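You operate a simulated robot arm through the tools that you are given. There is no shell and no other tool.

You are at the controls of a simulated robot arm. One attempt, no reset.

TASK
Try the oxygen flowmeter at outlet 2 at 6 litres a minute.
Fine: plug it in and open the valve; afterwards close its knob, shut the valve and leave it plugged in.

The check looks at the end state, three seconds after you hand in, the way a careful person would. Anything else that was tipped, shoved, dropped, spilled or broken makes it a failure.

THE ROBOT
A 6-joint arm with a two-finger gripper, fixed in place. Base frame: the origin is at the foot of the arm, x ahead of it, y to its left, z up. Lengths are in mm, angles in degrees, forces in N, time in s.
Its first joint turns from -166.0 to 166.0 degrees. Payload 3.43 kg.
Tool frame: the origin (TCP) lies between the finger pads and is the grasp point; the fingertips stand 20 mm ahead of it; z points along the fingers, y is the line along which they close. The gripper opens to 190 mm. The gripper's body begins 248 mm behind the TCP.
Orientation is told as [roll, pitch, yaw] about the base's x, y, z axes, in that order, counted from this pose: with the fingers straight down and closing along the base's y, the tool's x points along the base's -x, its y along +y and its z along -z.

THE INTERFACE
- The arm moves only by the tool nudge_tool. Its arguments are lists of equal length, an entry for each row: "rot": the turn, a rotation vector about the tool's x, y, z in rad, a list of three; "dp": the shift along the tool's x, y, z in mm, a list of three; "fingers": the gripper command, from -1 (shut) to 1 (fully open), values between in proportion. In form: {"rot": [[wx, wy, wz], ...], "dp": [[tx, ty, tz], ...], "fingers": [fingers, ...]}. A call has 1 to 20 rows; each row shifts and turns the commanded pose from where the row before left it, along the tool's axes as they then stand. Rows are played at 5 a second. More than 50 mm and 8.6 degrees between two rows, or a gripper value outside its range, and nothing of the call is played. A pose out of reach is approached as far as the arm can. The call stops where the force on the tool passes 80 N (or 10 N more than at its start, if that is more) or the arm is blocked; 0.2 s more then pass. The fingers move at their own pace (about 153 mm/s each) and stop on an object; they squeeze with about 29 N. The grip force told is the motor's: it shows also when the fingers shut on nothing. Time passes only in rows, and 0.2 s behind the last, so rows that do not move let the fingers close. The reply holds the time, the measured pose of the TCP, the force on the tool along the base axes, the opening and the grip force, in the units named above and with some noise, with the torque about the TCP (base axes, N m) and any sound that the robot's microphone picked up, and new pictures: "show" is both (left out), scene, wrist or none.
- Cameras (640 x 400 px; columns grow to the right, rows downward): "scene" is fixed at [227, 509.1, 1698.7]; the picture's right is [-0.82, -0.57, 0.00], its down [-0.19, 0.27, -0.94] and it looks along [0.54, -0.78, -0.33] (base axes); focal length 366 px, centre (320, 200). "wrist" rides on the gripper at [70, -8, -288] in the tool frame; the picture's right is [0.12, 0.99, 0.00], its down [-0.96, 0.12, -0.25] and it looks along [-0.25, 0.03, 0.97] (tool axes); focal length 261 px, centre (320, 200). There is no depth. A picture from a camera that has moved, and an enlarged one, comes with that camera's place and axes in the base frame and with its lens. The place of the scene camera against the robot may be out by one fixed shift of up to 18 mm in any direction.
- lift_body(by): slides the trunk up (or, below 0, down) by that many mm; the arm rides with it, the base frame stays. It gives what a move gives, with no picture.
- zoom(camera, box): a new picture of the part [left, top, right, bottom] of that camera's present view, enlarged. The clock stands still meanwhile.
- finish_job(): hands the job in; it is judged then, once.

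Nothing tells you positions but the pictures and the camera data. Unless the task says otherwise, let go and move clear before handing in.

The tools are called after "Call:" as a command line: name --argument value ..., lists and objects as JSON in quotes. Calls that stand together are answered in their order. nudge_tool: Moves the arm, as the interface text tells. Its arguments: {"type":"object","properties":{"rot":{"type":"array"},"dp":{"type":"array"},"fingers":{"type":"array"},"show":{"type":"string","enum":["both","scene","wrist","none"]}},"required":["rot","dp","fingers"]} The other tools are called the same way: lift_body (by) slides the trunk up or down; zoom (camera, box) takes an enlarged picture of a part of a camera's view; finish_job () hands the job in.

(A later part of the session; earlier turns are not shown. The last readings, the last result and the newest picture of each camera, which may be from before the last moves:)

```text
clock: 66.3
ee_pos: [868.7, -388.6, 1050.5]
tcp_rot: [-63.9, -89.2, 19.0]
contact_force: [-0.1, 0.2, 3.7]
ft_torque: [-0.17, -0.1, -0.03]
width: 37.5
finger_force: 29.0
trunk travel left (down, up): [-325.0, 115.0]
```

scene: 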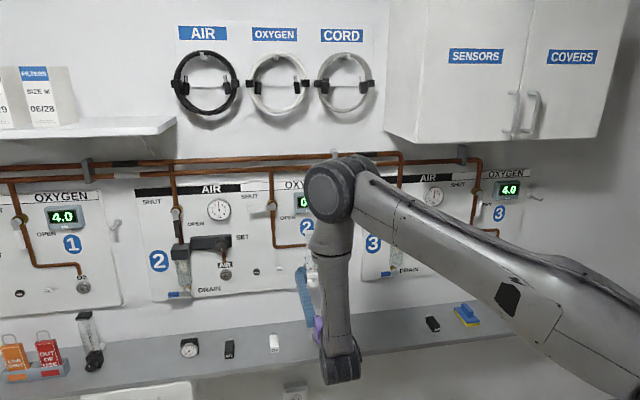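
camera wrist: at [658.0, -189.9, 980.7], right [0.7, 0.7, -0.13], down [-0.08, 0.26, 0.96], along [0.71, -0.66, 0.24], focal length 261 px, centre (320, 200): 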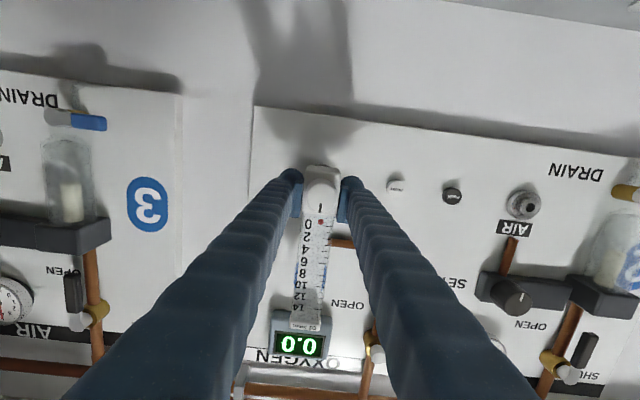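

Call:
nudge_tool --rot '[[0, 0, 0], [0, 0, 0]]' --dp '[[-0.2, 0, 0], [0, 0, 0]]' --fingers '[-0.56, -0.56]' --show "both"

Call:
zoom --camera "wrist" --box '[260, 130, 390, 240]'

Call:
zoom --camera "scene" --box '[280, 215, 350, 290]'

```text
clock: 67.0
ee_pos: [869.6, -386.4, 1052.2]
tcp_rot: [-67.0, -89.2, 22.2]
contact_force: [0.3, 1.0, -0.5]
ft_torque: [-0.01, -0.05, -0.03]
width: 41.8
finger_force: 0.0
trunk travel left (down, up): [-325.0, 115.0]
camera wrist: at [658.8, -190.0, 981.6], right [0.7, 0.7, -0.13], down [-0.08, 0.26, 0.96], along [0.71, -0.66, 0.24], focal length 261 px, centre (320, 200)
```

scene: 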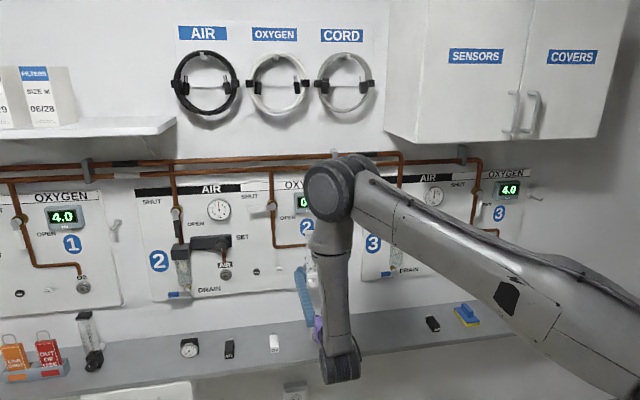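
wrist: 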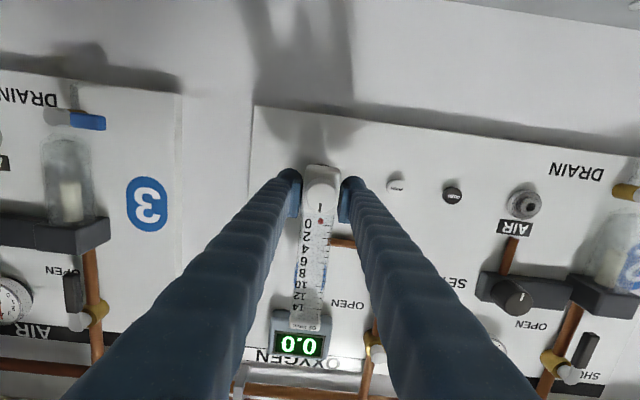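

```text
3.64 times, centred on (325, 185) of wrist
camera zoom: at [658.8, -190.0, 981.6], right [0.7, 0.7, -0.13], down [-0.08, 0.26, 0.96], along [0.71, -0.66, 0.24], focal length 948 px, centre (302, 254)
```

zoom: 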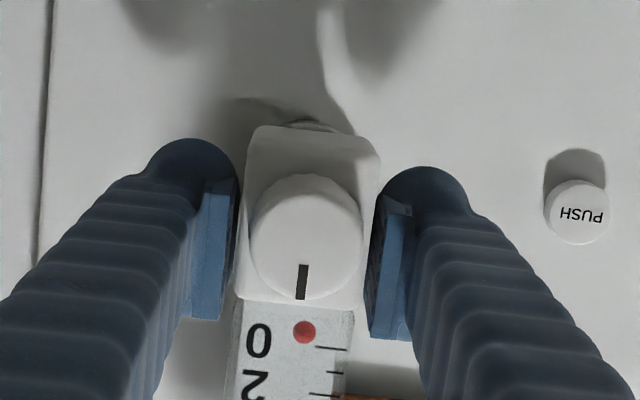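

```text
5.33 times, centred on (315, 252) of scene
camera zoom: at [227.0, 509.1, 1698.7], right [-0.82, -0.57, 0.0], down [-0.19, 0.27, -0.94], along [0.54, -0.78, -0.33], focal length 1953 px, centre (347, -80)
```

zoom: 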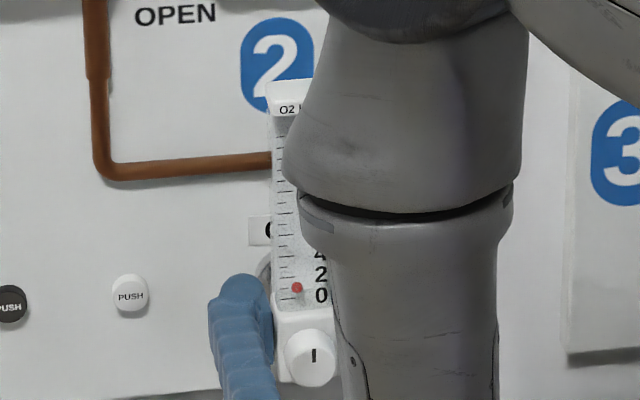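

The flowmeter stays upright and firmly plugged in after release. I'll retreat straight back and move up-left to look at the O2 valve lever.

Call:
nudge_tool --rot '[[0, 0, 0], [0, 0, 0], [0, 0, 0], [0, 0, 0], [0, 0, 0], [0, 0, 0], [0, 0, 0], [0, 0, 0], [0, 0, 0], [0, 0, 0], [0, 0, 0], [0, 0, 0]]' --dp '[[0, 0, 0], [0, 0, -46], [0, 0, -46], [0, 0, -46], [-39.7, 22.6, 0], [-39.7, 22.6, 0], [-39.7, 22.6, 0], [-39.7, 22.6, 0], [-39.7, 22.6, 0], [-39.7, 22.6, 0], [-39.7, 22.6, 0], [0, 0, 0]]' --fingers '[-0.4, -0.4, -0.4, -0.4, -0.4, -0.7, -1, -1, -1, -1, -1, -1]' --show "both"

Call:
zoom --camera "scene" --box '[240, 160, 370, 290]'

Call:
zoom --camera "wrist" --box '[230, 60, 390, 180]'

```text
clock: 69.5
ee_pos: [886.3, -177.1, 1327.7]
tcp_rot: [-68.9, -89.2, 24.0]
contact_force: [-0.2, 0.7, 0.7]
ft_torque: [-0.02, 0.01, -0.02]
width: 0.0
finger_force: 29.1
trunk travel left (down, up): [-325.0, 115.0]
camera wrist: at [676.2, 20.4, 1258.0], right [0.7, 0.7, -0.13], down [-0.08, 0.26, 0.96], along [0.71, -0.66, 0.24], focal length 261 px, centre (320, 200)
```

scene: 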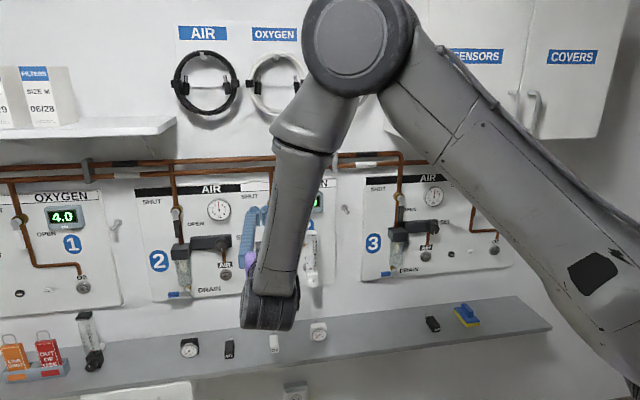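
wrist: 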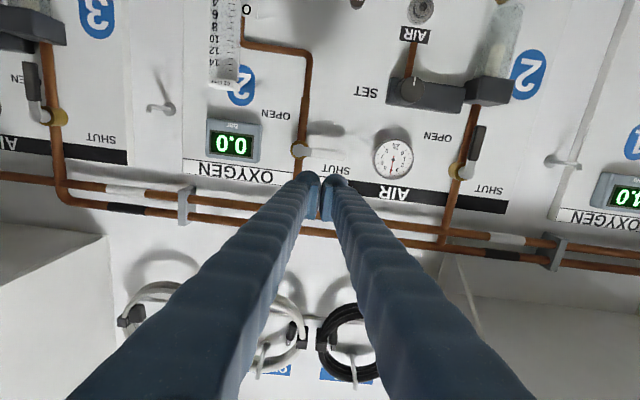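

```text
3.08 times, centred on (305, 225) of scene
camera zoom: at [227.0, 509.1, 1698.7], right [-0.82, -0.57, 0.0], down [-0.19, 0.27, -0.94], along [0.54, -0.78, -0.33], focal length 1127 px, centre (366, 123)
```

zoom: 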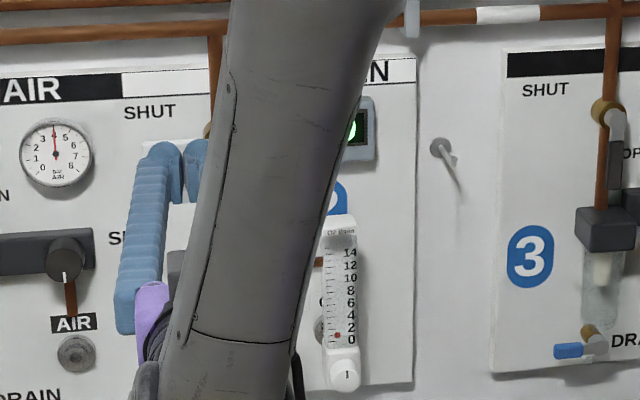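

```text
3.33 times, centred on (310, 120) of wrist
camera zoom: at [676.2, 20.4, 1258.0], right [0.7, 0.7, -0.13], down [-0.08, 0.26, 0.96], along [0.71, -0.66, 0.24], focal length 869 px, centre (353, 467)
```

zoom: 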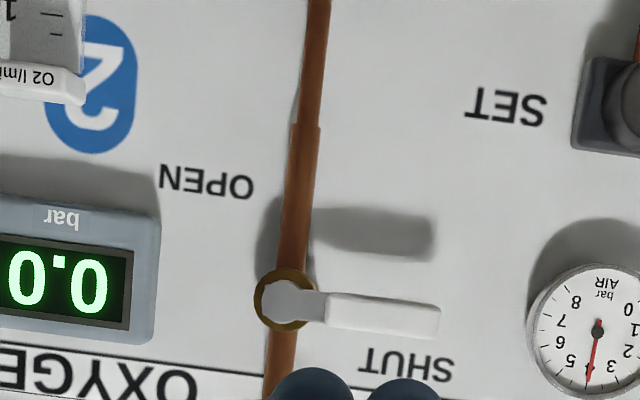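

The flowmeter sits properly in the outlet. The lever pivot is near t 460, z 1292, with its handle pointing left (shut) at n≈922. I'll bring the closed fingers in above the handle.

Call:
nudge_tool --rot '[[0, 0, 0], [0, 0, 0], [0, 0, 0], [0, 0, 0]]' --dp '[[-6, 30, 20], [0, 0, 45], [0, 0, 43], [0, 0, 0]]' --fingers '[-1, -1, -1, -1]' --show "both"

Call:
zoom --camera "wrist" --box '[200, 80, 390, 220]'

Call:
zoom --camera "scene" --box '[220, 160, 340, 260]'

```text
clock: 70.5
ee_pos: [984.2, -231.3, 1333.8]
tcp_rot: [-70.7, -89.3, 25.8]
contact_force: [0.7, 0.3, 0.2]
ft_torque: [0.02, 0.02, -0.03]
width: 0.0
finger_force: 29.4
trunk travel left (down, up): [-325.0, 115.0]
camera wrist: at [772.8, -33.5, 1264.1], right [0.7, 0.7, -0.13], down [-0.08, 0.26, 0.96], along [0.71, -0.66, 0.24], focal length 261 px, centre (320, 200)
```

scene: 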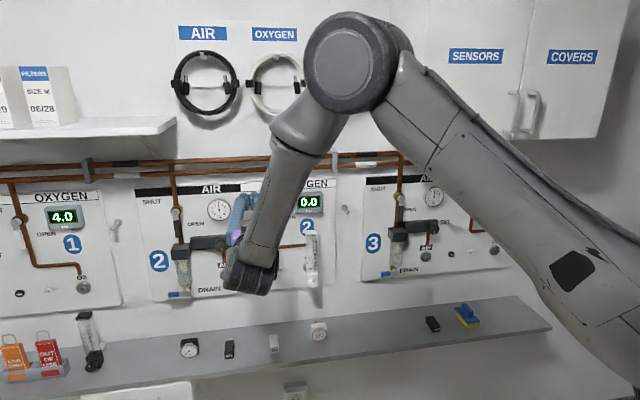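
wrist: 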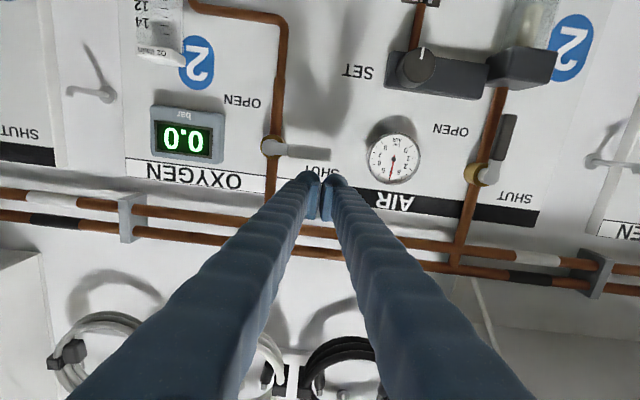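

```text
2.86 times, centred on (295, 150) of wrist
camera zoom: at [772.8, -33.5, 1264.1], right [0.7, 0.7, -0.13], down [-0.08, 0.26, 0.96], along [0.71, -0.66, 0.24], focal length 745 px, centre (391, 343)
```

zoom: 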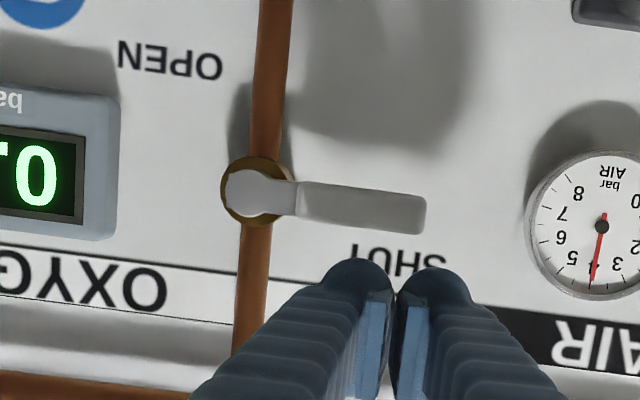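

```text
4.00 times, centred on (280, 210) of scene
camera zoom: at [227.0, 509.1, 1698.7], right [-0.82, -0.57, 0.0], down [-0.19, 0.27, -0.94], along [0.54, -0.78, -0.33], focal length 1465 px, centre (480, 160)
```

zoom: 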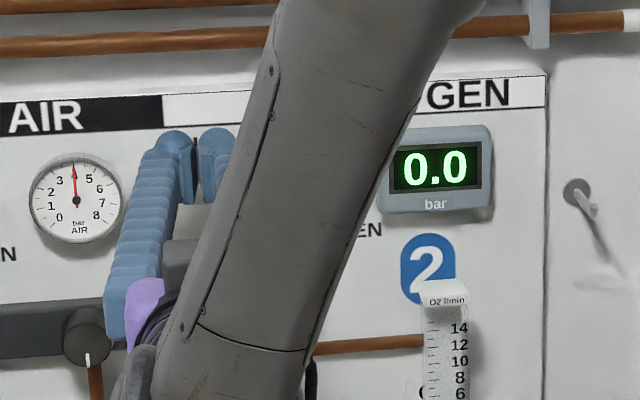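

Good clearance: handle top at z≈1299, closed fingers ±30 mm wide with their underside at 1310. I'll go in above the handle and sweep it down along its arc, pausing halfway to check.

Call:
nudge_tool --rot '[[0, 0, 0], [0, 0, 0], [0, 0, 0], [0, 0, 0], [0, 0, 0], [0, 0, 0], [0, 0, 0]]' --dp '[[0, 0, 25], [0, 0, 22], [11.8, 2.6, 0], [13, 2, 0], [13, 0.8, 0], [13.8, -4.1, 0], [0, 0, 0]]' --fingers '[-1, -1, -1, -1, -1, -1, -1]' --show "wrist"

Call:
zoom --camera "wrist" --box '[200, 80, 390, 220]'

```text
clock: 72.2
ee_pos: [1017.4, -263.6, 1281.2]
tcp_rot: [-66.3, -89.2, 21.3]
contact_force: [0.5, -0.2, -0.2]
ft_torque: [-0.03, 0.01, -0.01]
width: 0.1
finger_force: 28.7
trunk travel left (down, up): [-325.0, 115.0]
camera wrist: at [807.3, -66.5, 1211.4], right [0.7, 0.7, -0.13], down [-0.08, 0.26, 0.96], along [0.71, -0.66, 0.24], focal length 261 px, centre (320, 200)
```

wrist: 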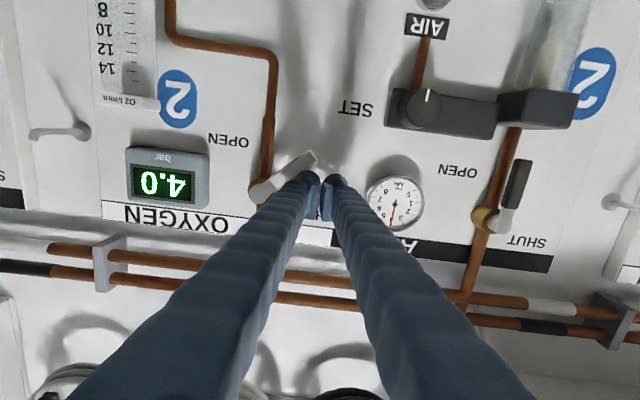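

```text
2.86 times, centred on (295, 150) of wrist
camera zoom: at [807.3, -66.5, 1211.4], right [0.7, 0.7, -0.13], down [-0.08, 0.26, 0.96], along [0.71, -0.66, 0.24], focal length 745 px, centre (391, 343)
```

zoom: 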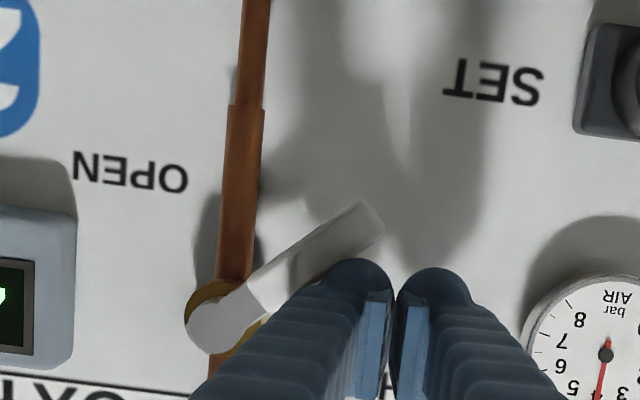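

The lever is swinging freely and the display already reads 4.0 bar. Completing the sweep to fully open.

Call:
nudge_tool --rot '[[0, 0, 0], [0, 0, 0], [0, 0, 0], [0, 0, 0]]' --dp '[[11.8, -8.8, 0], [10.3, -11.7, 0], [4, -14.7, 0], [0, 0, 0]]' --fingers '[-1, -1, -1, -1]' --show "wrist"

Call:
zoom --camera "wrist" --box '[200, 80, 390, 220]'

```text
clock: 73.2
ee_pos: [993.7, -286.5, 1256.1]
tcp_rot: [-70.6, -89.2, 25.8]
contact_force: [10.5, 8.7, 2.2]
ft_torque: [0.06, -0.18, 0.17]
width: 0.0
finger_force: 28.8
trunk travel left (down, up): [-325.0, 115.0]
camera wrist: at [783.3, -90.4, 1185.6], right [0.7, 0.7, -0.13], down [-0.08, 0.26, 0.96], along [0.71, -0.66, 0.24], focal length 261 px, centre (320, 200)
```

wrist: 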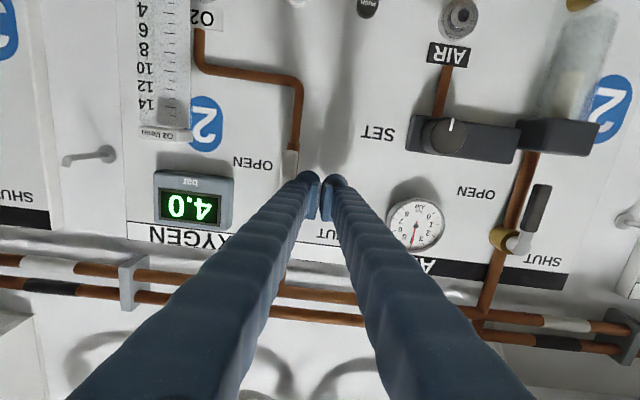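

```text
2.86 times, centred on (295, 150) of wrist
camera zoom: at [783.3, -90.4, 1185.6], right [0.7, 0.7, -0.13], down [-0.08, 0.26, 0.96], along [0.71, -0.66, 0.24], focal length 745 px, centre (391, 343)
```

zoom: 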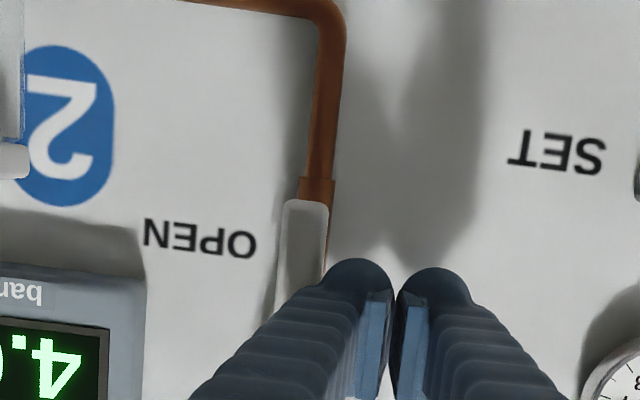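

The lever is against its open stop, aligned with the pipe, at 4.0 bar. I'll step off it, retreat, and go in front of the flowmeter's knob.

Call:
nudge_tool --rot '[[0, 0, 0], [0, 0, 0], [0, 0, 0], [0, 0, 0], [0, 0, 0], [0, 0, 0], [0, 0, 0], [0, 0, 0], [0, 0, 0], [0, 0, 0], [0, 0, 0], [0, 0, 0]]' --dp '[[0, 8, 0], [0, 0, -40], [0, 0, -45], [0, 0, -45], [0, 0, -20], [34, -27.5, 0], [34, -27.5, 0], [34, -27.5, 0], [34, -27.5, 0], [34, -27.5, 0], [34, -27.5, 0], [0, 0, 0]]' --fingers '[-1, -1, -1, -1, -1, -0.6, -0.4, -0.4, -0.4, -0.4, -0.4, -0.4]' --show "both"

Call:
zoom --camera "wrist" --box '[260, 110, 380, 230]'

Call:
zoom --camera "scene" --box '[230, 160, 360, 290]'

```text
clock: 75.8
ee_pos: [773.2, -295.7, 1053.1]
tcp_rot: [-67.4, -89.3, 22.4]
contact_force: [-0.1, 0.1, -0.3]
ft_torque: [-0.03, -0.02, 0.07]
width: 56.8
finger_force: 0.0
trunk travel left (down, up): [-325.0, 115.0]
camera wrist: at [561.6, -98.2, 984.1], right [0.7, 0.7, -0.13], down [-0.08, 0.26, 0.96], along [0.71, -0.66, 0.24], focal length 261 px, centre (320, 200)
```

scene: 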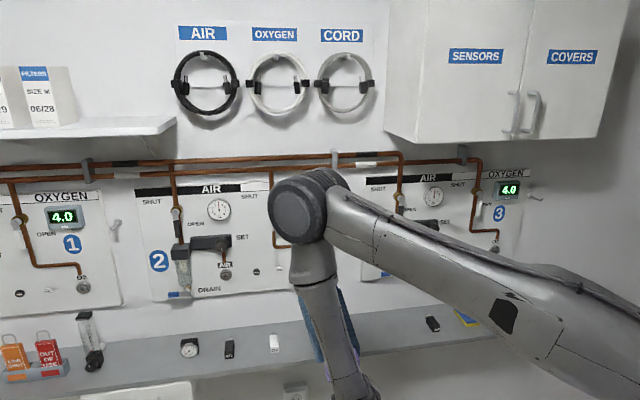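
wrist: 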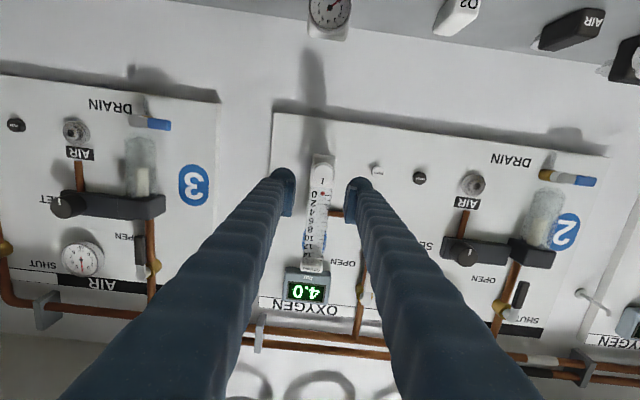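

```text
3.33 times, centred on (320, 170) of wrist
camera zoom: at [561.6, -98.2, 984.1], right [0.7, 0.7, -0.13], down [-0.08, 0.26, 0.96], along [0.71, -0.66, 0.24], focal length 869 px, centre (320, 300)
```

zoom: 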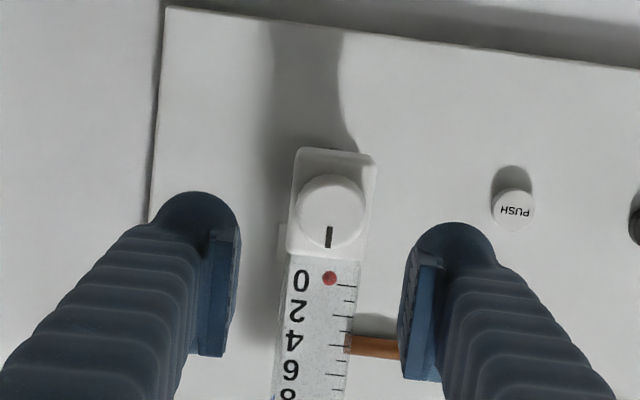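

```text
3.08 times, centred on (295, 225) of scene
camera zoom: at [227.0, 509.1, 1698.7], right [-0.82, -0.57, 0.0], down [-0.19, 0.27, -0.94], along [0.54, -0.78, -0.33], focal length 1127 px, centre (397, 123)
```

zoom: 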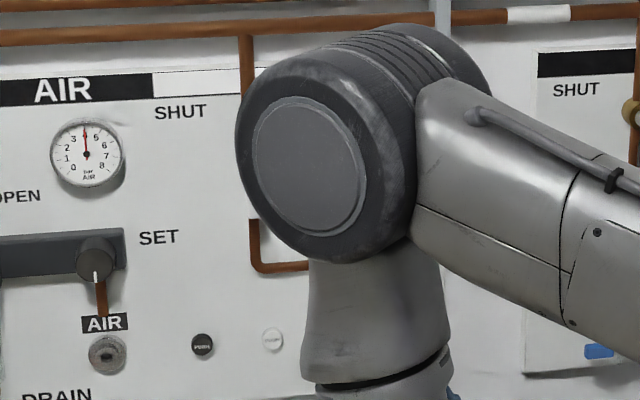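

Knob closed, ball at 0, 4.0 bar available. I'll approach the knob along its axis with the fingers open about 57 mm and stop with the tips short of the body's front face.

Call:
nudge_tool --rot '[[0, 0, 0], [0, 0, 0], [0, 0, 0], [0, 0, 0]]' --dp '[[12, 2.7, 0], [0, 0, 40], [0, 0, 25], [0, 0, 0]]' --fingers '[-0.4, -0.4, -0.4, -0.4]' --show "both"

Call:
zoom --camera "wrist" --box '[260, 130, 390, 240]'

Call:
zoom --camera "scene" --box '[280, 215, 350, 290]'

```text
clock: 76.8
ee_pos: [819.9, -338.4, 1042.1]
tcp_rot: [-68.6, -89.3, 23.6]
contact_force: [0.0, -0.4, 0.3]
ft_torque: [-0.01, -0.03, 0.0]
width: 57.0
finger_force: 0.1
trunk travel left (down, up): [-325.0, 115.0]
camera wrist: at [609.6, -142.3, 972.5], right [0.7, 0.7, -0.13], down [-0.08, 0.26, 0.96], along [0.71, -0.66, 0.24], focal length 261 px, centre (320, 200)
```

scene: 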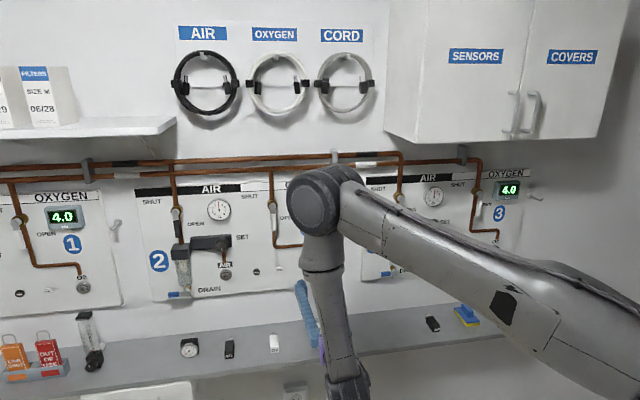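
wrist: 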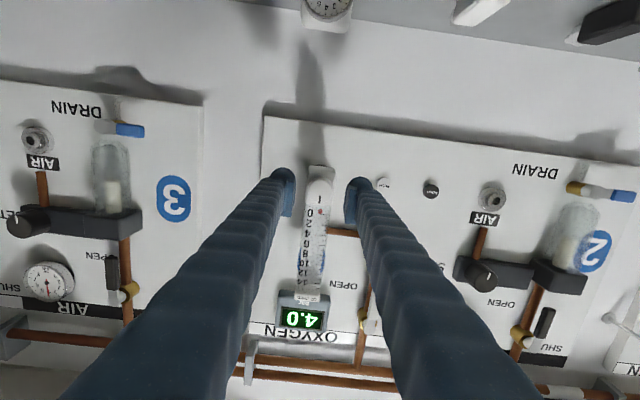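

```text
3.64 times, centred on (325, 185) of wrist
camera zoom: at [609.6, -142.3, 972.5], right [0.7, 0.7, -0.13], down [-0.08, 0.26, 0.96], along [0.71, -0.66, 0.24], focal length 948 px, centre (302, 254)
```

zoom: 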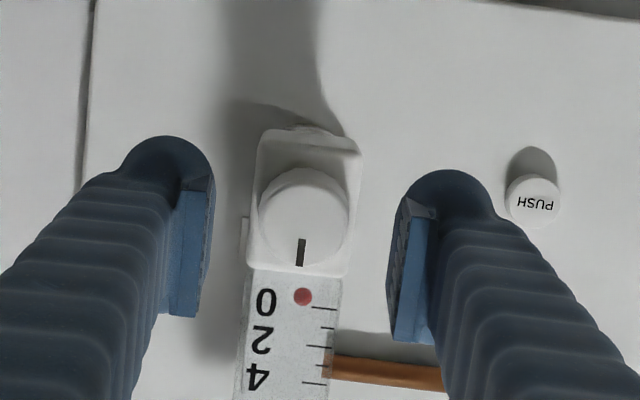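

```text
5.33 times, centred on (315, 252) of scene
camera zoom: at [227.0, 509.1, 1698.7], right [-0.82, -0.57, 0.0], down [-0.19, 0.27, -0.94], along [0.54, -0.78, -0.33], focal length 1953 px, centre (347, -80)
```

zoom: 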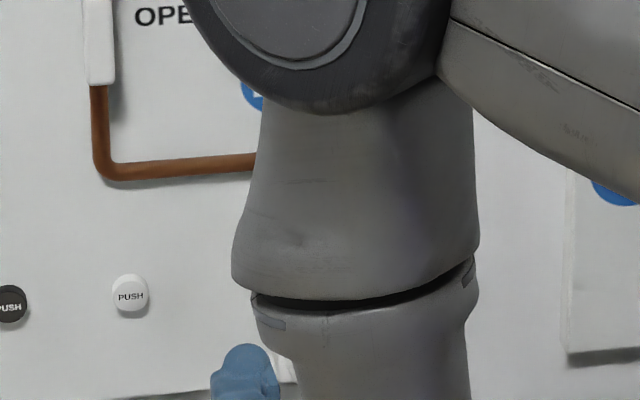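

Call:
nudge_tool --rot '[[0, 0, 0], [0, 0, 0], [0, 0, 0]]' --dp '[[1, 0.9, 12], [0, 0, 12], [0, 0, 0]]' --fingers '[-0.4, -0.4, -0.4]' --show "none"

Call:
zoom --camera "wrist" --box '[260, 130, 390, 240]'

```text
clock: 77.5
ee_pos: [838.9, -355.4, 1040.6]
tcp_rot: [-67.7, -89.3, 22.9]
contact_force: [0.0, 0.6, 1.0]
ft_torque: [-0.01, -0.01, 0.01]
width: 57.3
finger_force: 0.0
trunk travel left (down, up): [-325.0, 115.0]
```

```text
3.64 times, centred on (325, 185) of wrist
camera zoom: at [627.8, -158.5, 971.1], right [0.7, 0.7, -0.13], down [-0.08, 0.26, 0.96], along [0.71, -0.66, 0.24], focal length 948 px, centre (302, 254)
```

zoom: 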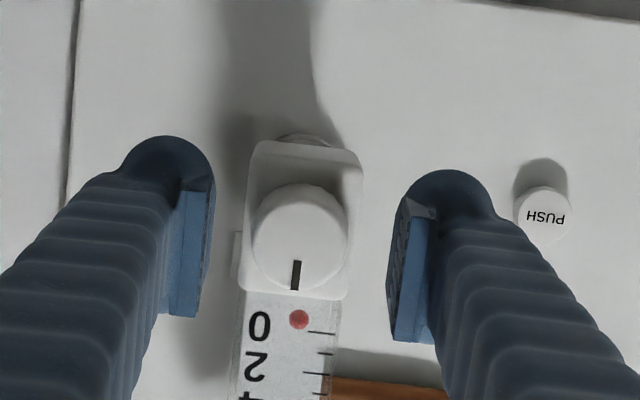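

Call:
nudge_tool --rot '[[0, 0, 0], [0, 0, 0], [0, 0, 0], [0, 0, 0], [0, 0, 0]]' --dp '[[0, 0, 0], [0, 0, 0], [0, 0, 0], [0, 0, 0], [0, 0, 0]]' --fingers '[-0.6, -0.66, -0.72, -1, -1]' --show "none"

Call:
zoom --camera "wrist" --box '[260, 130, 390, 240]'

```text
clock: 78.8
ee_pos: [837.1, -356.4, 1041.9]
tcp_rot: [-67.8, -89.3, 22.9]
contact_force: [-4.0, -3.3, -0.2]
ft_torque: [0.03, 0.0, -0.08]
width: 29.9
finger_force: 29.0
trunk travel left (down, up): [-325.0, 115.0]
```

```text
3.64 times, centred on (325, 185) of wrist
camera zoom: at [627.4, -158.8, 971.2], right [0.7, 0.7, -0.13], down [-0.08, 0.26, 0.96], along [0.71, -0.66, 0.24], focal length 948 px, centre (302, 254)
```

zoom: 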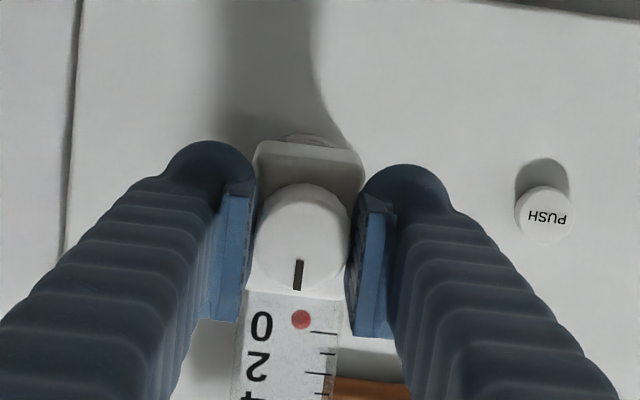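

The knob is gripped at 29.9 mm. I'll trim the small side load and turn it slightly counter-clockwise (opening) while watching the ball.

Call:
nudge_tool --rot '[[0, 0, 0], [0, 0, -0.13], [0, 0, -0.13], [0, 0, 0], [0, 0, 0]]' --dp '[[0, -0.6, 0], [0, 0, 0], [0, 0, 0], [0, 0, 0], [0, 0, 0]]' --fingers '[-1, -1, -1, -1, -1]' --show "wrist"

Call:
zoom --camera "wrist" --box '[250, 150, 410, 320]'

```text
clock: 80.0
ee_pos: [837.8, -356.3, 1041.1]
tcp_rot: [-89.1, -74.4, 44.2]
contact_force: [-1.6, 4.1, 0.0]
ft_torque: [0.09, -0.25, 0.03]
width: 29.5
finger_force: 28.9
trunk travel left (down, up): [-325.0, 115.0]
camera wrist: at [614.7, -171.3, 976.1], right [0.65, 0.66, -0.38], down [0.09, 0.43, 0.9], along [0.75, -0.62, 0.22], focal length 261 px, centre (320, 200)
```

wrist: 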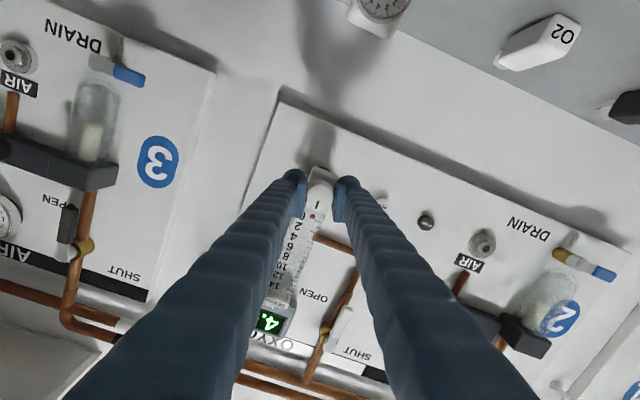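

```text
2.35 times, centred on (330, 235) of wrist
camera zoom: at [614.7, -171.3, 976.1], right [0.65, 0.66, -0.38], down [0.09, 0.43, 0.9], along [0.75, -0.62, 0.22], focal length 613 px, centre (296, 118)
```

zoom: 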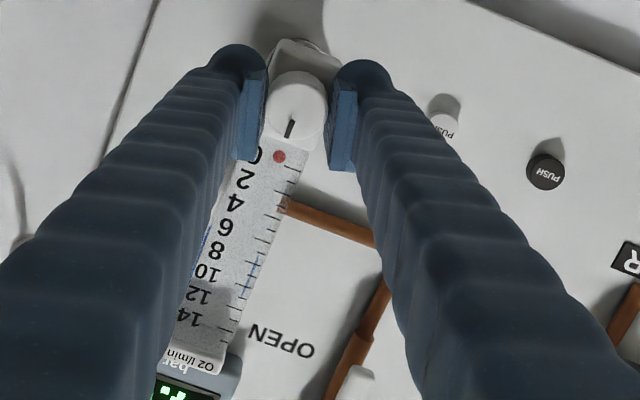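

The knob seems to resist in this direction (0.24 N·m, mark slipping in the grip), so it is probably at its closed stop. I'll go back and try the other way.

Call:
nudge_tool --rot '[[0, 0, 0.13], [0, 0, 0.13], [0, 0, 0.13], [0, 0, 0], [0, 0, 0]]' --dp '[[0, 0, 0], [0, 0, 0], [0, 0, 0], [0, 0, 0], [0, 0, 0]]' --fingers '[-1, -1, -1, -1, -1]' --show "none"

Call:
zoom --camera "wrist" --box '[250, 150, 410, 320]'

```text
clock: 81.2
ee_pos: [837.4, -356.3, 1040.4]
tcp_rot: [88.0, -83.2, -132.9]
contact_force: [-7.4, 3.2, 0.6]
ft_torque: [-0.06, -0.05, -0.03]
width: 29.7
finger_force: 28.2
trunk travel left (down, up): [-325.0, 115.0]
```

```text
2.35 times, centred on (330, 235) of wrist
camera zoom: at [633.6, -152.3, 970.8], right [0.71, 0.71, 0.0], down [-0.17, 0.17, 0.97], along [0.69, -0.69, 0.24], focal length 613 px, centre (296, 118)
```

zoom: 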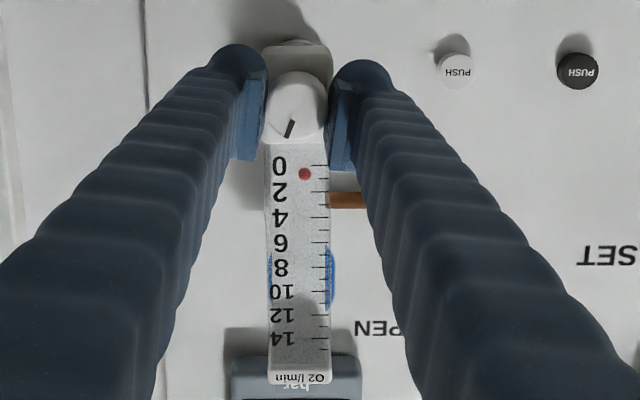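

Turning the other way opens it: the ball has started to rise (about 1 l/min). I'll keep turning in that direction in stages.

Call:
nudge_tool --rot '[[0, 0, 0.13], [0, 0, 0.13], [0, 0, 0.13], [0, 0, 0.13], [0, 0, 0], [0, 0, 0]]' --dp '[[0, 0, 0], [0, 0, 0], [0, 0, 0], [0, 0, 0], [0, 0, 0], [0, 0, 0]]' --fingers '[-1, -1, -1, -1, -1, -1]' --show "none"

Call:
zoom --camera "wrist" --box '[250, 150, 410, 320]'

```text
clock: 82.5
ee_pos: [836.8, -355.2, 1041.1]
tcp_rot: [89.5, -53.4, -134.6]
contact_force: [-17.5, 5.7, -1.2]
ft_torque: [0.04, 0.08, -0.01]
width: 29.4
finger_force: 28.8
trunk travel left (down, up): [-325.0, 115.0]
```

```text
2.35 times, centred on (330, 235) of wrist
camera zoom: at [657.9, -127.2, 979.9], right [0.61, 0.61, 0.5], down [-0.51, -0.17, 0.84], along [0.6, -0.77, 0.21], focal length 613 px, centre (296, 118)
```

zoom: 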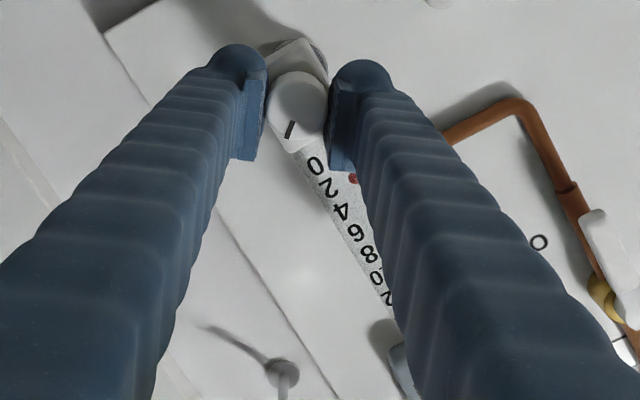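

The ball is at about 2 l/min and my own finger is starting to hide the scale. I'll release, roll the gripper back, and take a fresh grip so the final reading is in clear view.

Call:
nudge_tool --rot '[[0, 0, 0], [0, 0, 0], [0, 0, 0]]' --dp '[[0, 0, 0], [0, 0, -1], [0, 0, -1]]' --fingers '[-0.5, -0.5, -0.5]' --show "none"

Call:
zoom --camera "wrist" --box '[250, 150, 410, 320]'

```text
clock: 83.3
ee_pos: [836.4, -354.9, 1041.4]
tcp_rot: [89.6, -53.4, -134.6]
contact_force: [0.0, -0.7, 0.5]
ft_torque: [0.0, -0.01, 0.04]
width: 47.2
finger_force: 0.0
trunk travel left (down, up): [-325.0, 115.0]
```

```text
2.35 times, centred on (330, 235) of wrist
camera zoom: at [658.0, -126.2, 979.8], right [0.61, 0.61, 0.5], down [-0.51, -0.17, 0.84], along [0.6, -0.77, 0.21], focal length 613 px, centre (296, 118)
```

zoom: 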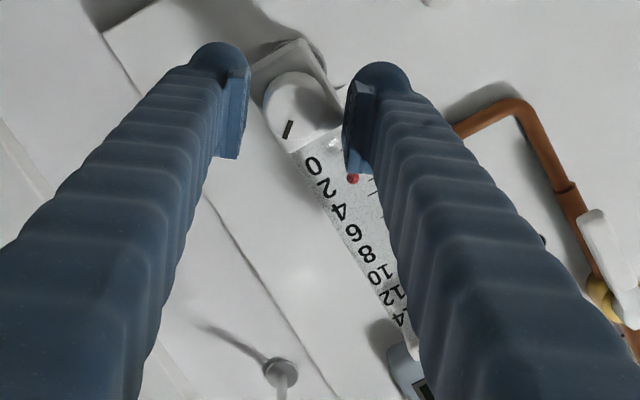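

Call:
nudge_tool --rot '[[0, 0, -0.13], [0, 0, -0.13], [0, 0, -0.13], [0, 0, -0.13], [0, 0, -0.13], [0, 0, -0.13], [0, 0, -0.13], [0, 0, -0.13], [0, 0, -0.13], [0, 0, -0.13], [0, 0, -0.13], [0, 0, -0.13], [0, 0, -0.13], [0, 0, 0]]' --dp '[[0, 0, 0], [0, 0, 0], [0, 0, 0], [0, 0, 0], [0, 0, 0], [0, 0, 0], [0, 0, 0], [0, 0, 0], [0, 0, 0], [0, 0, 0], [0, 0, 0], [0, 0, 0], [0, 0, 0], [0, 0, 0]]' --fingers '[-0.5, -0.5, -0.5, -0.5, -0.5, -0.5, -0.5, -0.5, -0.5, -0.5, -0.5, -0.5, -0.5, -0.5]' --show "wrist"

Call:
zoom --camera "wrist" --box '[220, 130, 400, 300]'

```text
clock: 86.3
ee_pos: [836.3, -354.4, 1041.2]
tcp_rot: [-89.7, -29.8, 44.9]
contact_force: [0.0, -0.1, 0.1]
ft_torque: [-0.03, 0.0, 0.0]
width: 47.6
finger_force: 0.0
trunk travel left (down, up): [-325.0, 115.0]
camera wrist: at [586.9, -197.2, 1013.7], right [0.27, 0.28, -0.92], down [0.46, 0.81, 0.38], along [0.85, -0.52, 0.09], focal length 261 px, centre (320, 200)
```

wrist: 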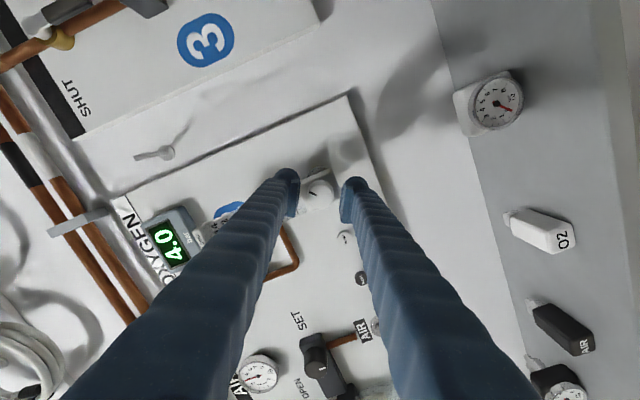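

```text
2.35 times, centred on (310, 215) of wrist
camera zoom: at [586.9, -197.2, 1013.7], right [0.27, 0.28, -0.92], down [0.46, 0.81, 0.38], along [0.85, -0.52, 0.09], focal length 613 px, centre (344, 165)
```

zoom: 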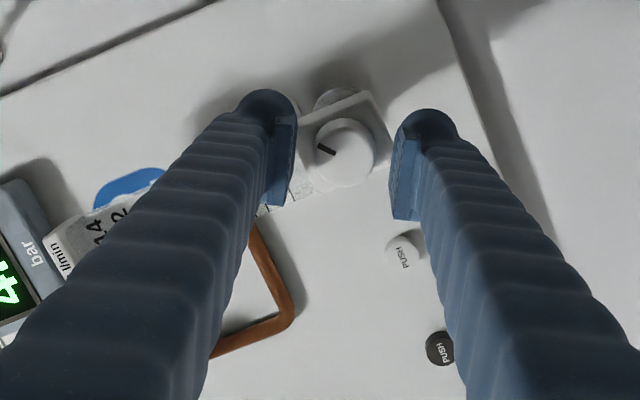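

Call:
nudge_tool --rot '[[0, 0, 0], [0, 0, 0], [0, 0, 0], [0, 0, 0]]' --dp '[[0, 0, 0], [0, 0, 0], [0, 0, 0], [0, 0, 0]]' --fingers '[-0.64, -0.7, -1, -1]' --show "none"

```text
clock: 87.3
ee_pos: [837.3, -355.1, 1040.1]
tcp_rot: [-89.8, -29.7, 44.9]
contact_force: [0.7, 0.9, -0.1]
ft_torque: [0.02, 0.04, -0.01]
width: 29.7
finger_force: 29.1
trunk travel left (down, up): [-325.0, 115.0]
```

Call:
nudge_tool --rot '[[0, 0, 0.131], [0, 0, 0.131], [0, 0, 0.131], [0, 0, 0.131], [0, 0, 0.131], [0, 0, 0.131], [0, 0, 0.131], [0, 0, 0.131], [0, 0, 0], [0, 0, 0]]' --dp '[[0, 0, 0], [0, 0, 0], [0, 0, 0], [0, 0, 0], [0, 0, 0], [0, 0, 0], [0, 0, 0], [0, 0, 0], [0, 0, 0], [0, 0, 0]]' --fingers '[-1, -1, -1, -1, -1, -1, -1, -1, -1, -1]' --show "none"

Call:
zoom --camera "wrist" --box '[250, 150, 410, 320]'

```text
clock: 89.5
ee_pos: [835.9, -355.3, 1042.0]
tcp_rot: [-28.2, -89.7, -16.7]
contact_force: [-3.1, -1.6, -0.3]
ft_torque: [-0.14, -0.17, -0.02]
width: 29.6
finger_force: 28.6
trunk travel left (down, up): [-325.0, 115.0]
```

```text
2.35 times, centred on (330, 235) of wrist
camera zoom: at [626.6, -157.1, 971.0], right [0.7, 0.7, -0.12], down [-0.09, 0.26, 0.96], along [0.71, -0.66, 0.24], focal length 613 px, centre (296, 118)
```

zoom: 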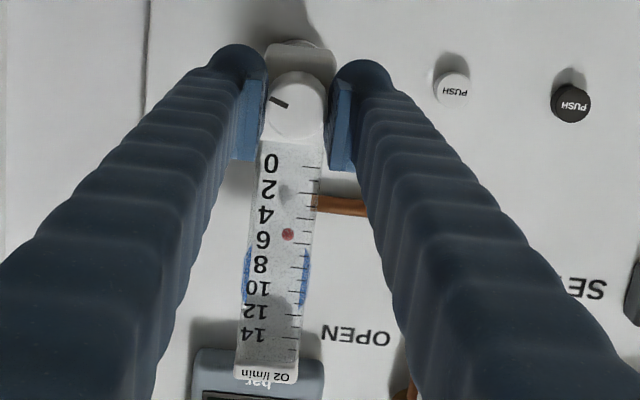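

The scale is in clear view, with the ball near 6. Zooming in for an exact reading.

Call:
zoom --camera "wrist" --box '[300, 205, 340, 265]'

Call:
zoom --camera "scene" --box '[290, 220, 340, 290]'

```text
6.67 times, centred on (320, 235) of wrist
camera zoom: at [626.6, -157.1, 971.0], right [0.7, 0.7, -0.12], down [-0.09, 0.26, 0.96], along [0.71, -0.66, 0.24], focal length 1738 px, centre (320, -33)
```

zoom: 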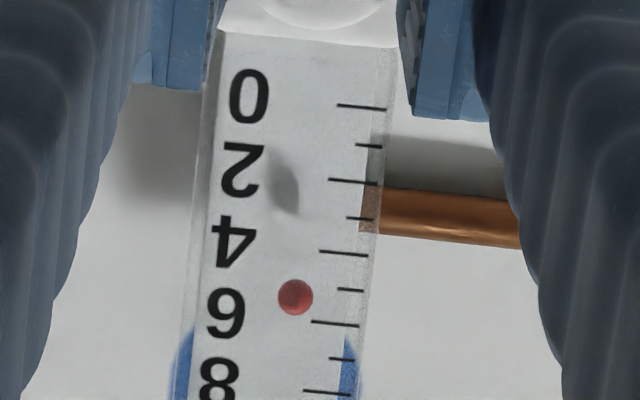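

```text
5.71 times, centred on (315, 255) of scene
camera zoom: at [227.0, 509.1, 1698.7], right [-0.82, -0.57, 0.0], down [-0.19, 0.27, -0.94], along [0.54, -0.78, -0.33], focal length 2093 px, centre (349, -114)
```

zoom: 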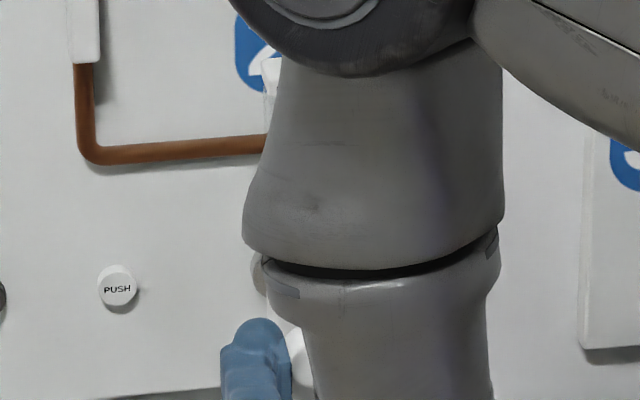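

Seen from below, the ball reads a bit over 5.4 because of parallax. I'll let go of the knob and raise the camera level with the ball for a true reading.

Call:
nudge_tool --rot '[[0, 0, 0], [0, 0, 0], [0, 0, 0], [0, 0, 0], [0, 0, 0], [0, 0, 0], [0, 0, 0]]' --dp '[[0, 0, 0], [0, 0, -40], [0, 0, -30], [-48, 0, 0], [-48, 0, 0], [-48, 0, 0], [0, 0, 0]]' --fingers '[-0.5, -0.5, -0.5, -0.5, -0.5, -0.5, -0.5]' --show "wrist"

Call:
zoom --camera "wrist" --box '[290, 70, 350, 150]'

```text
clock: 91.2
ee_pos: [787.2, -305.8, 1185.2]
tcp_rot: [-34.4, -89.6, -10.5]
contact_force: [0.0, 0.9, -0.1]
ft_torque: [0.03, 0.01, 0.04]
width: 47.5
finger_force: 0.1
trunk travel left (down, up): [-325.0, 115.0]
camera wrist: at [577.7, -107.6, 1115.4], right [0.7, 0.7, -0.12], down [-0.09, 0.26, 0.96], along [0.71, -0.66, 0.24], focal length 261 px, centre (320, 200)
```

wrist: 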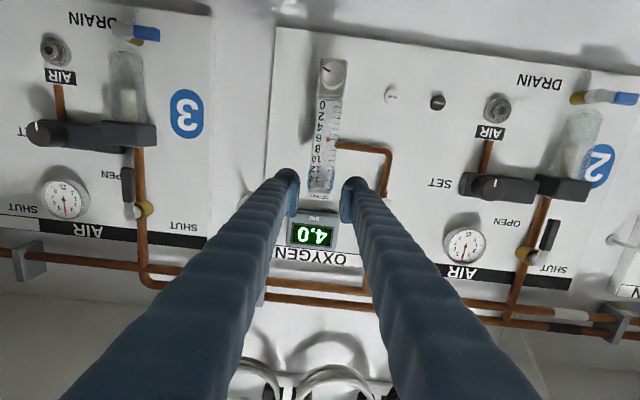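

```text
5.00 times, centred on (320, 110) of wrist
camera zoom: at [577.7, -107.6, 1115.4], right [0.7, 0.7, -0.12], down [-0.09, 0.26, 0.96], along [0.71, -0.66, 0.24], focal length 1303 px, centre (320, 650)
```

zoom: 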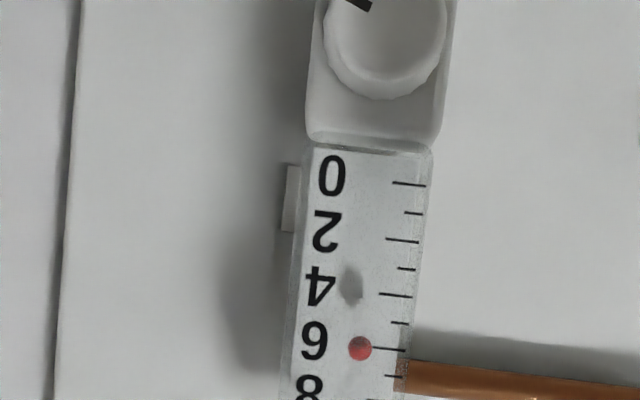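

In the level view the ball sits right on the 6 mark (about 6.1 l/min). I'll hold it there for a couple of seconds to confirm it's steady.

Call:
nudge_tool --rot '[[0, 0, 0], [0, 0, 0], [0, 0, 0], [0, 0, 0], [0, 0, 0], [0, 0, 0], [0, 0, 0], [0, 0, 0], [0, 0, 0], [0, 0, 0]]' --dp '[[0, 0, 0], [0, 0, 0], [0, 0, 0], [0, 0, 0], [0, 0, 0], [0, 0, 0], [0, 0, 0], [0, 0, 0], [0, 0, 0], [0, 0, 0]]' --fingers '[-0.5, -0.5, -0.5, -0.5, -0.5, -0.5, -0.5, -0.5, -0.5, -0.5]' --show "none"

Call:
zoom --camera "wrist" --box '[300, 105, 350, 165]'

```text
clock: 93.3
ee_pos: [788.4, -304.5, 1184.8]
tcp_rot: [-35.0, -89.7, -9.9]
contact_force: [0.2, 0.2, 0.1]
ft_torque: [-0.02, -0.02, 0.01]
width: 47.3
finger_force: 0.1
trunk travel left (down, up): [-325.0, 115.0]
```

```text
6.67 times, centred on (325, 135) of wrist
camera zoom: at [577.5, -107.5, 1115.6], right [0.7, 0.7, -0.12], down [-0.09, 0.26, 0.96], along [0.71, -0.66, 0.24], focal length 1738 px, centre (287, 633)
```

zoom: 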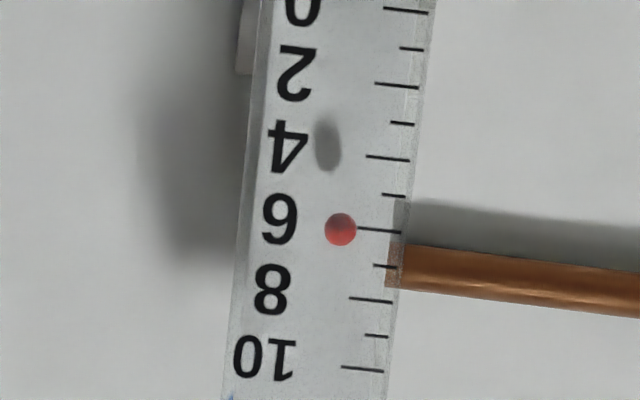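

Steady at 6 l/min, so the trial is done. To close it I'll return to the knob with the gripper pre-rolled so that one continuous turn brings it fully shut.

Call:
nudge_tool --rot '[[0, 0, 0], [0, 0, 0], [0, 0, 0], [0, 0, 0.145], [0, 0, 0.145], [0, 0, 0.145], [0, 0, 0.145], [0, 0, 0.145], [0, 0, 0.145], [0, 0, 0], [0, 0, 0], [0, 0, 0], [0, 0, 0]]' --dp '[[48, 0, 0], [48, 0, 0], [48, 0, 0], [0, 0, 0], [0, 0, 0], [0, 0, 0], [0, 0, 0], [0, 0, 0], [0, 0, 0], [0, 0, 30], [0, 0, 25], [0, 0, 14], [0, 0, 0]]' --fingers '[-0.5, -0.5, -0.5, -0.5, -0.5, -0.5, -0.5, -0.5, -0.5, -0.5, -0.5, -0.5, -0.5]' --show "wrist"

Call:
zoom --camera "wrist" --box '[250, 140, 410, 300]'

```text
clock: 96.2
ee_pos: [836.0, -354.9, 1041.8]
tcp_rot: [89.7, -40.3, -134.7]
contact_force: [-0.1, -0.1, -0.7]
ft_torque: [0.05, -0.02, 0.01]
width: 47.3
finger_force: 0.2
trunk travel left (down, up): [-325.0, 115.0]
camera wrist: at [666.2, -116.6, 989.8], right [0.52, 0.52, 0.68], down [-0.64, -0.29, 0.71], along [0.57, -0.8, 0.18], focal length 261 px, centre (320, 200)
```

wrist: 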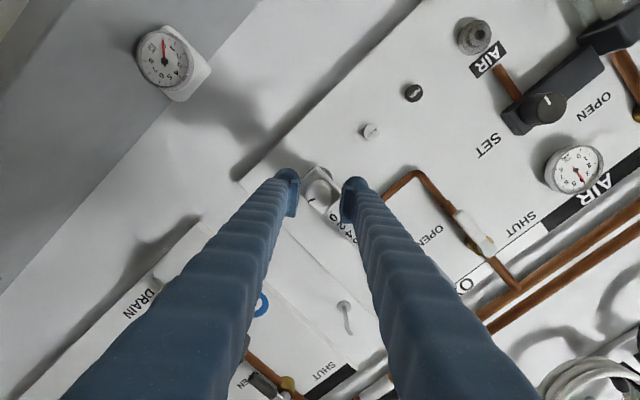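

```text
2.50 times, centred on (330, 220) of wrist
camera zoom: at [666.2, -116.6, 989.8], right [0.52, 0.52, 0.68], down [-0.64, -0.29, 0.71], along [0.57, -0.8, 0.18], focal length 652 px, centre (295, 150)
```

zoom: 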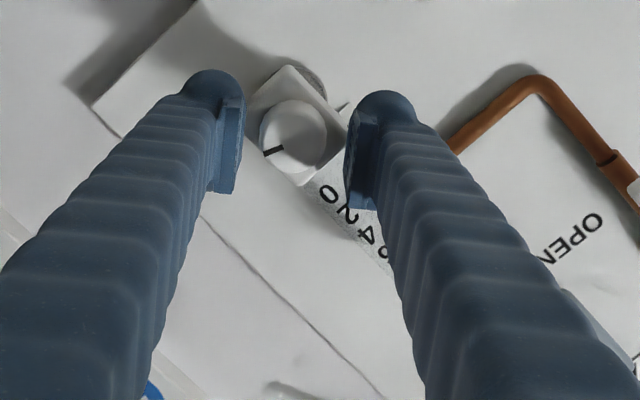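

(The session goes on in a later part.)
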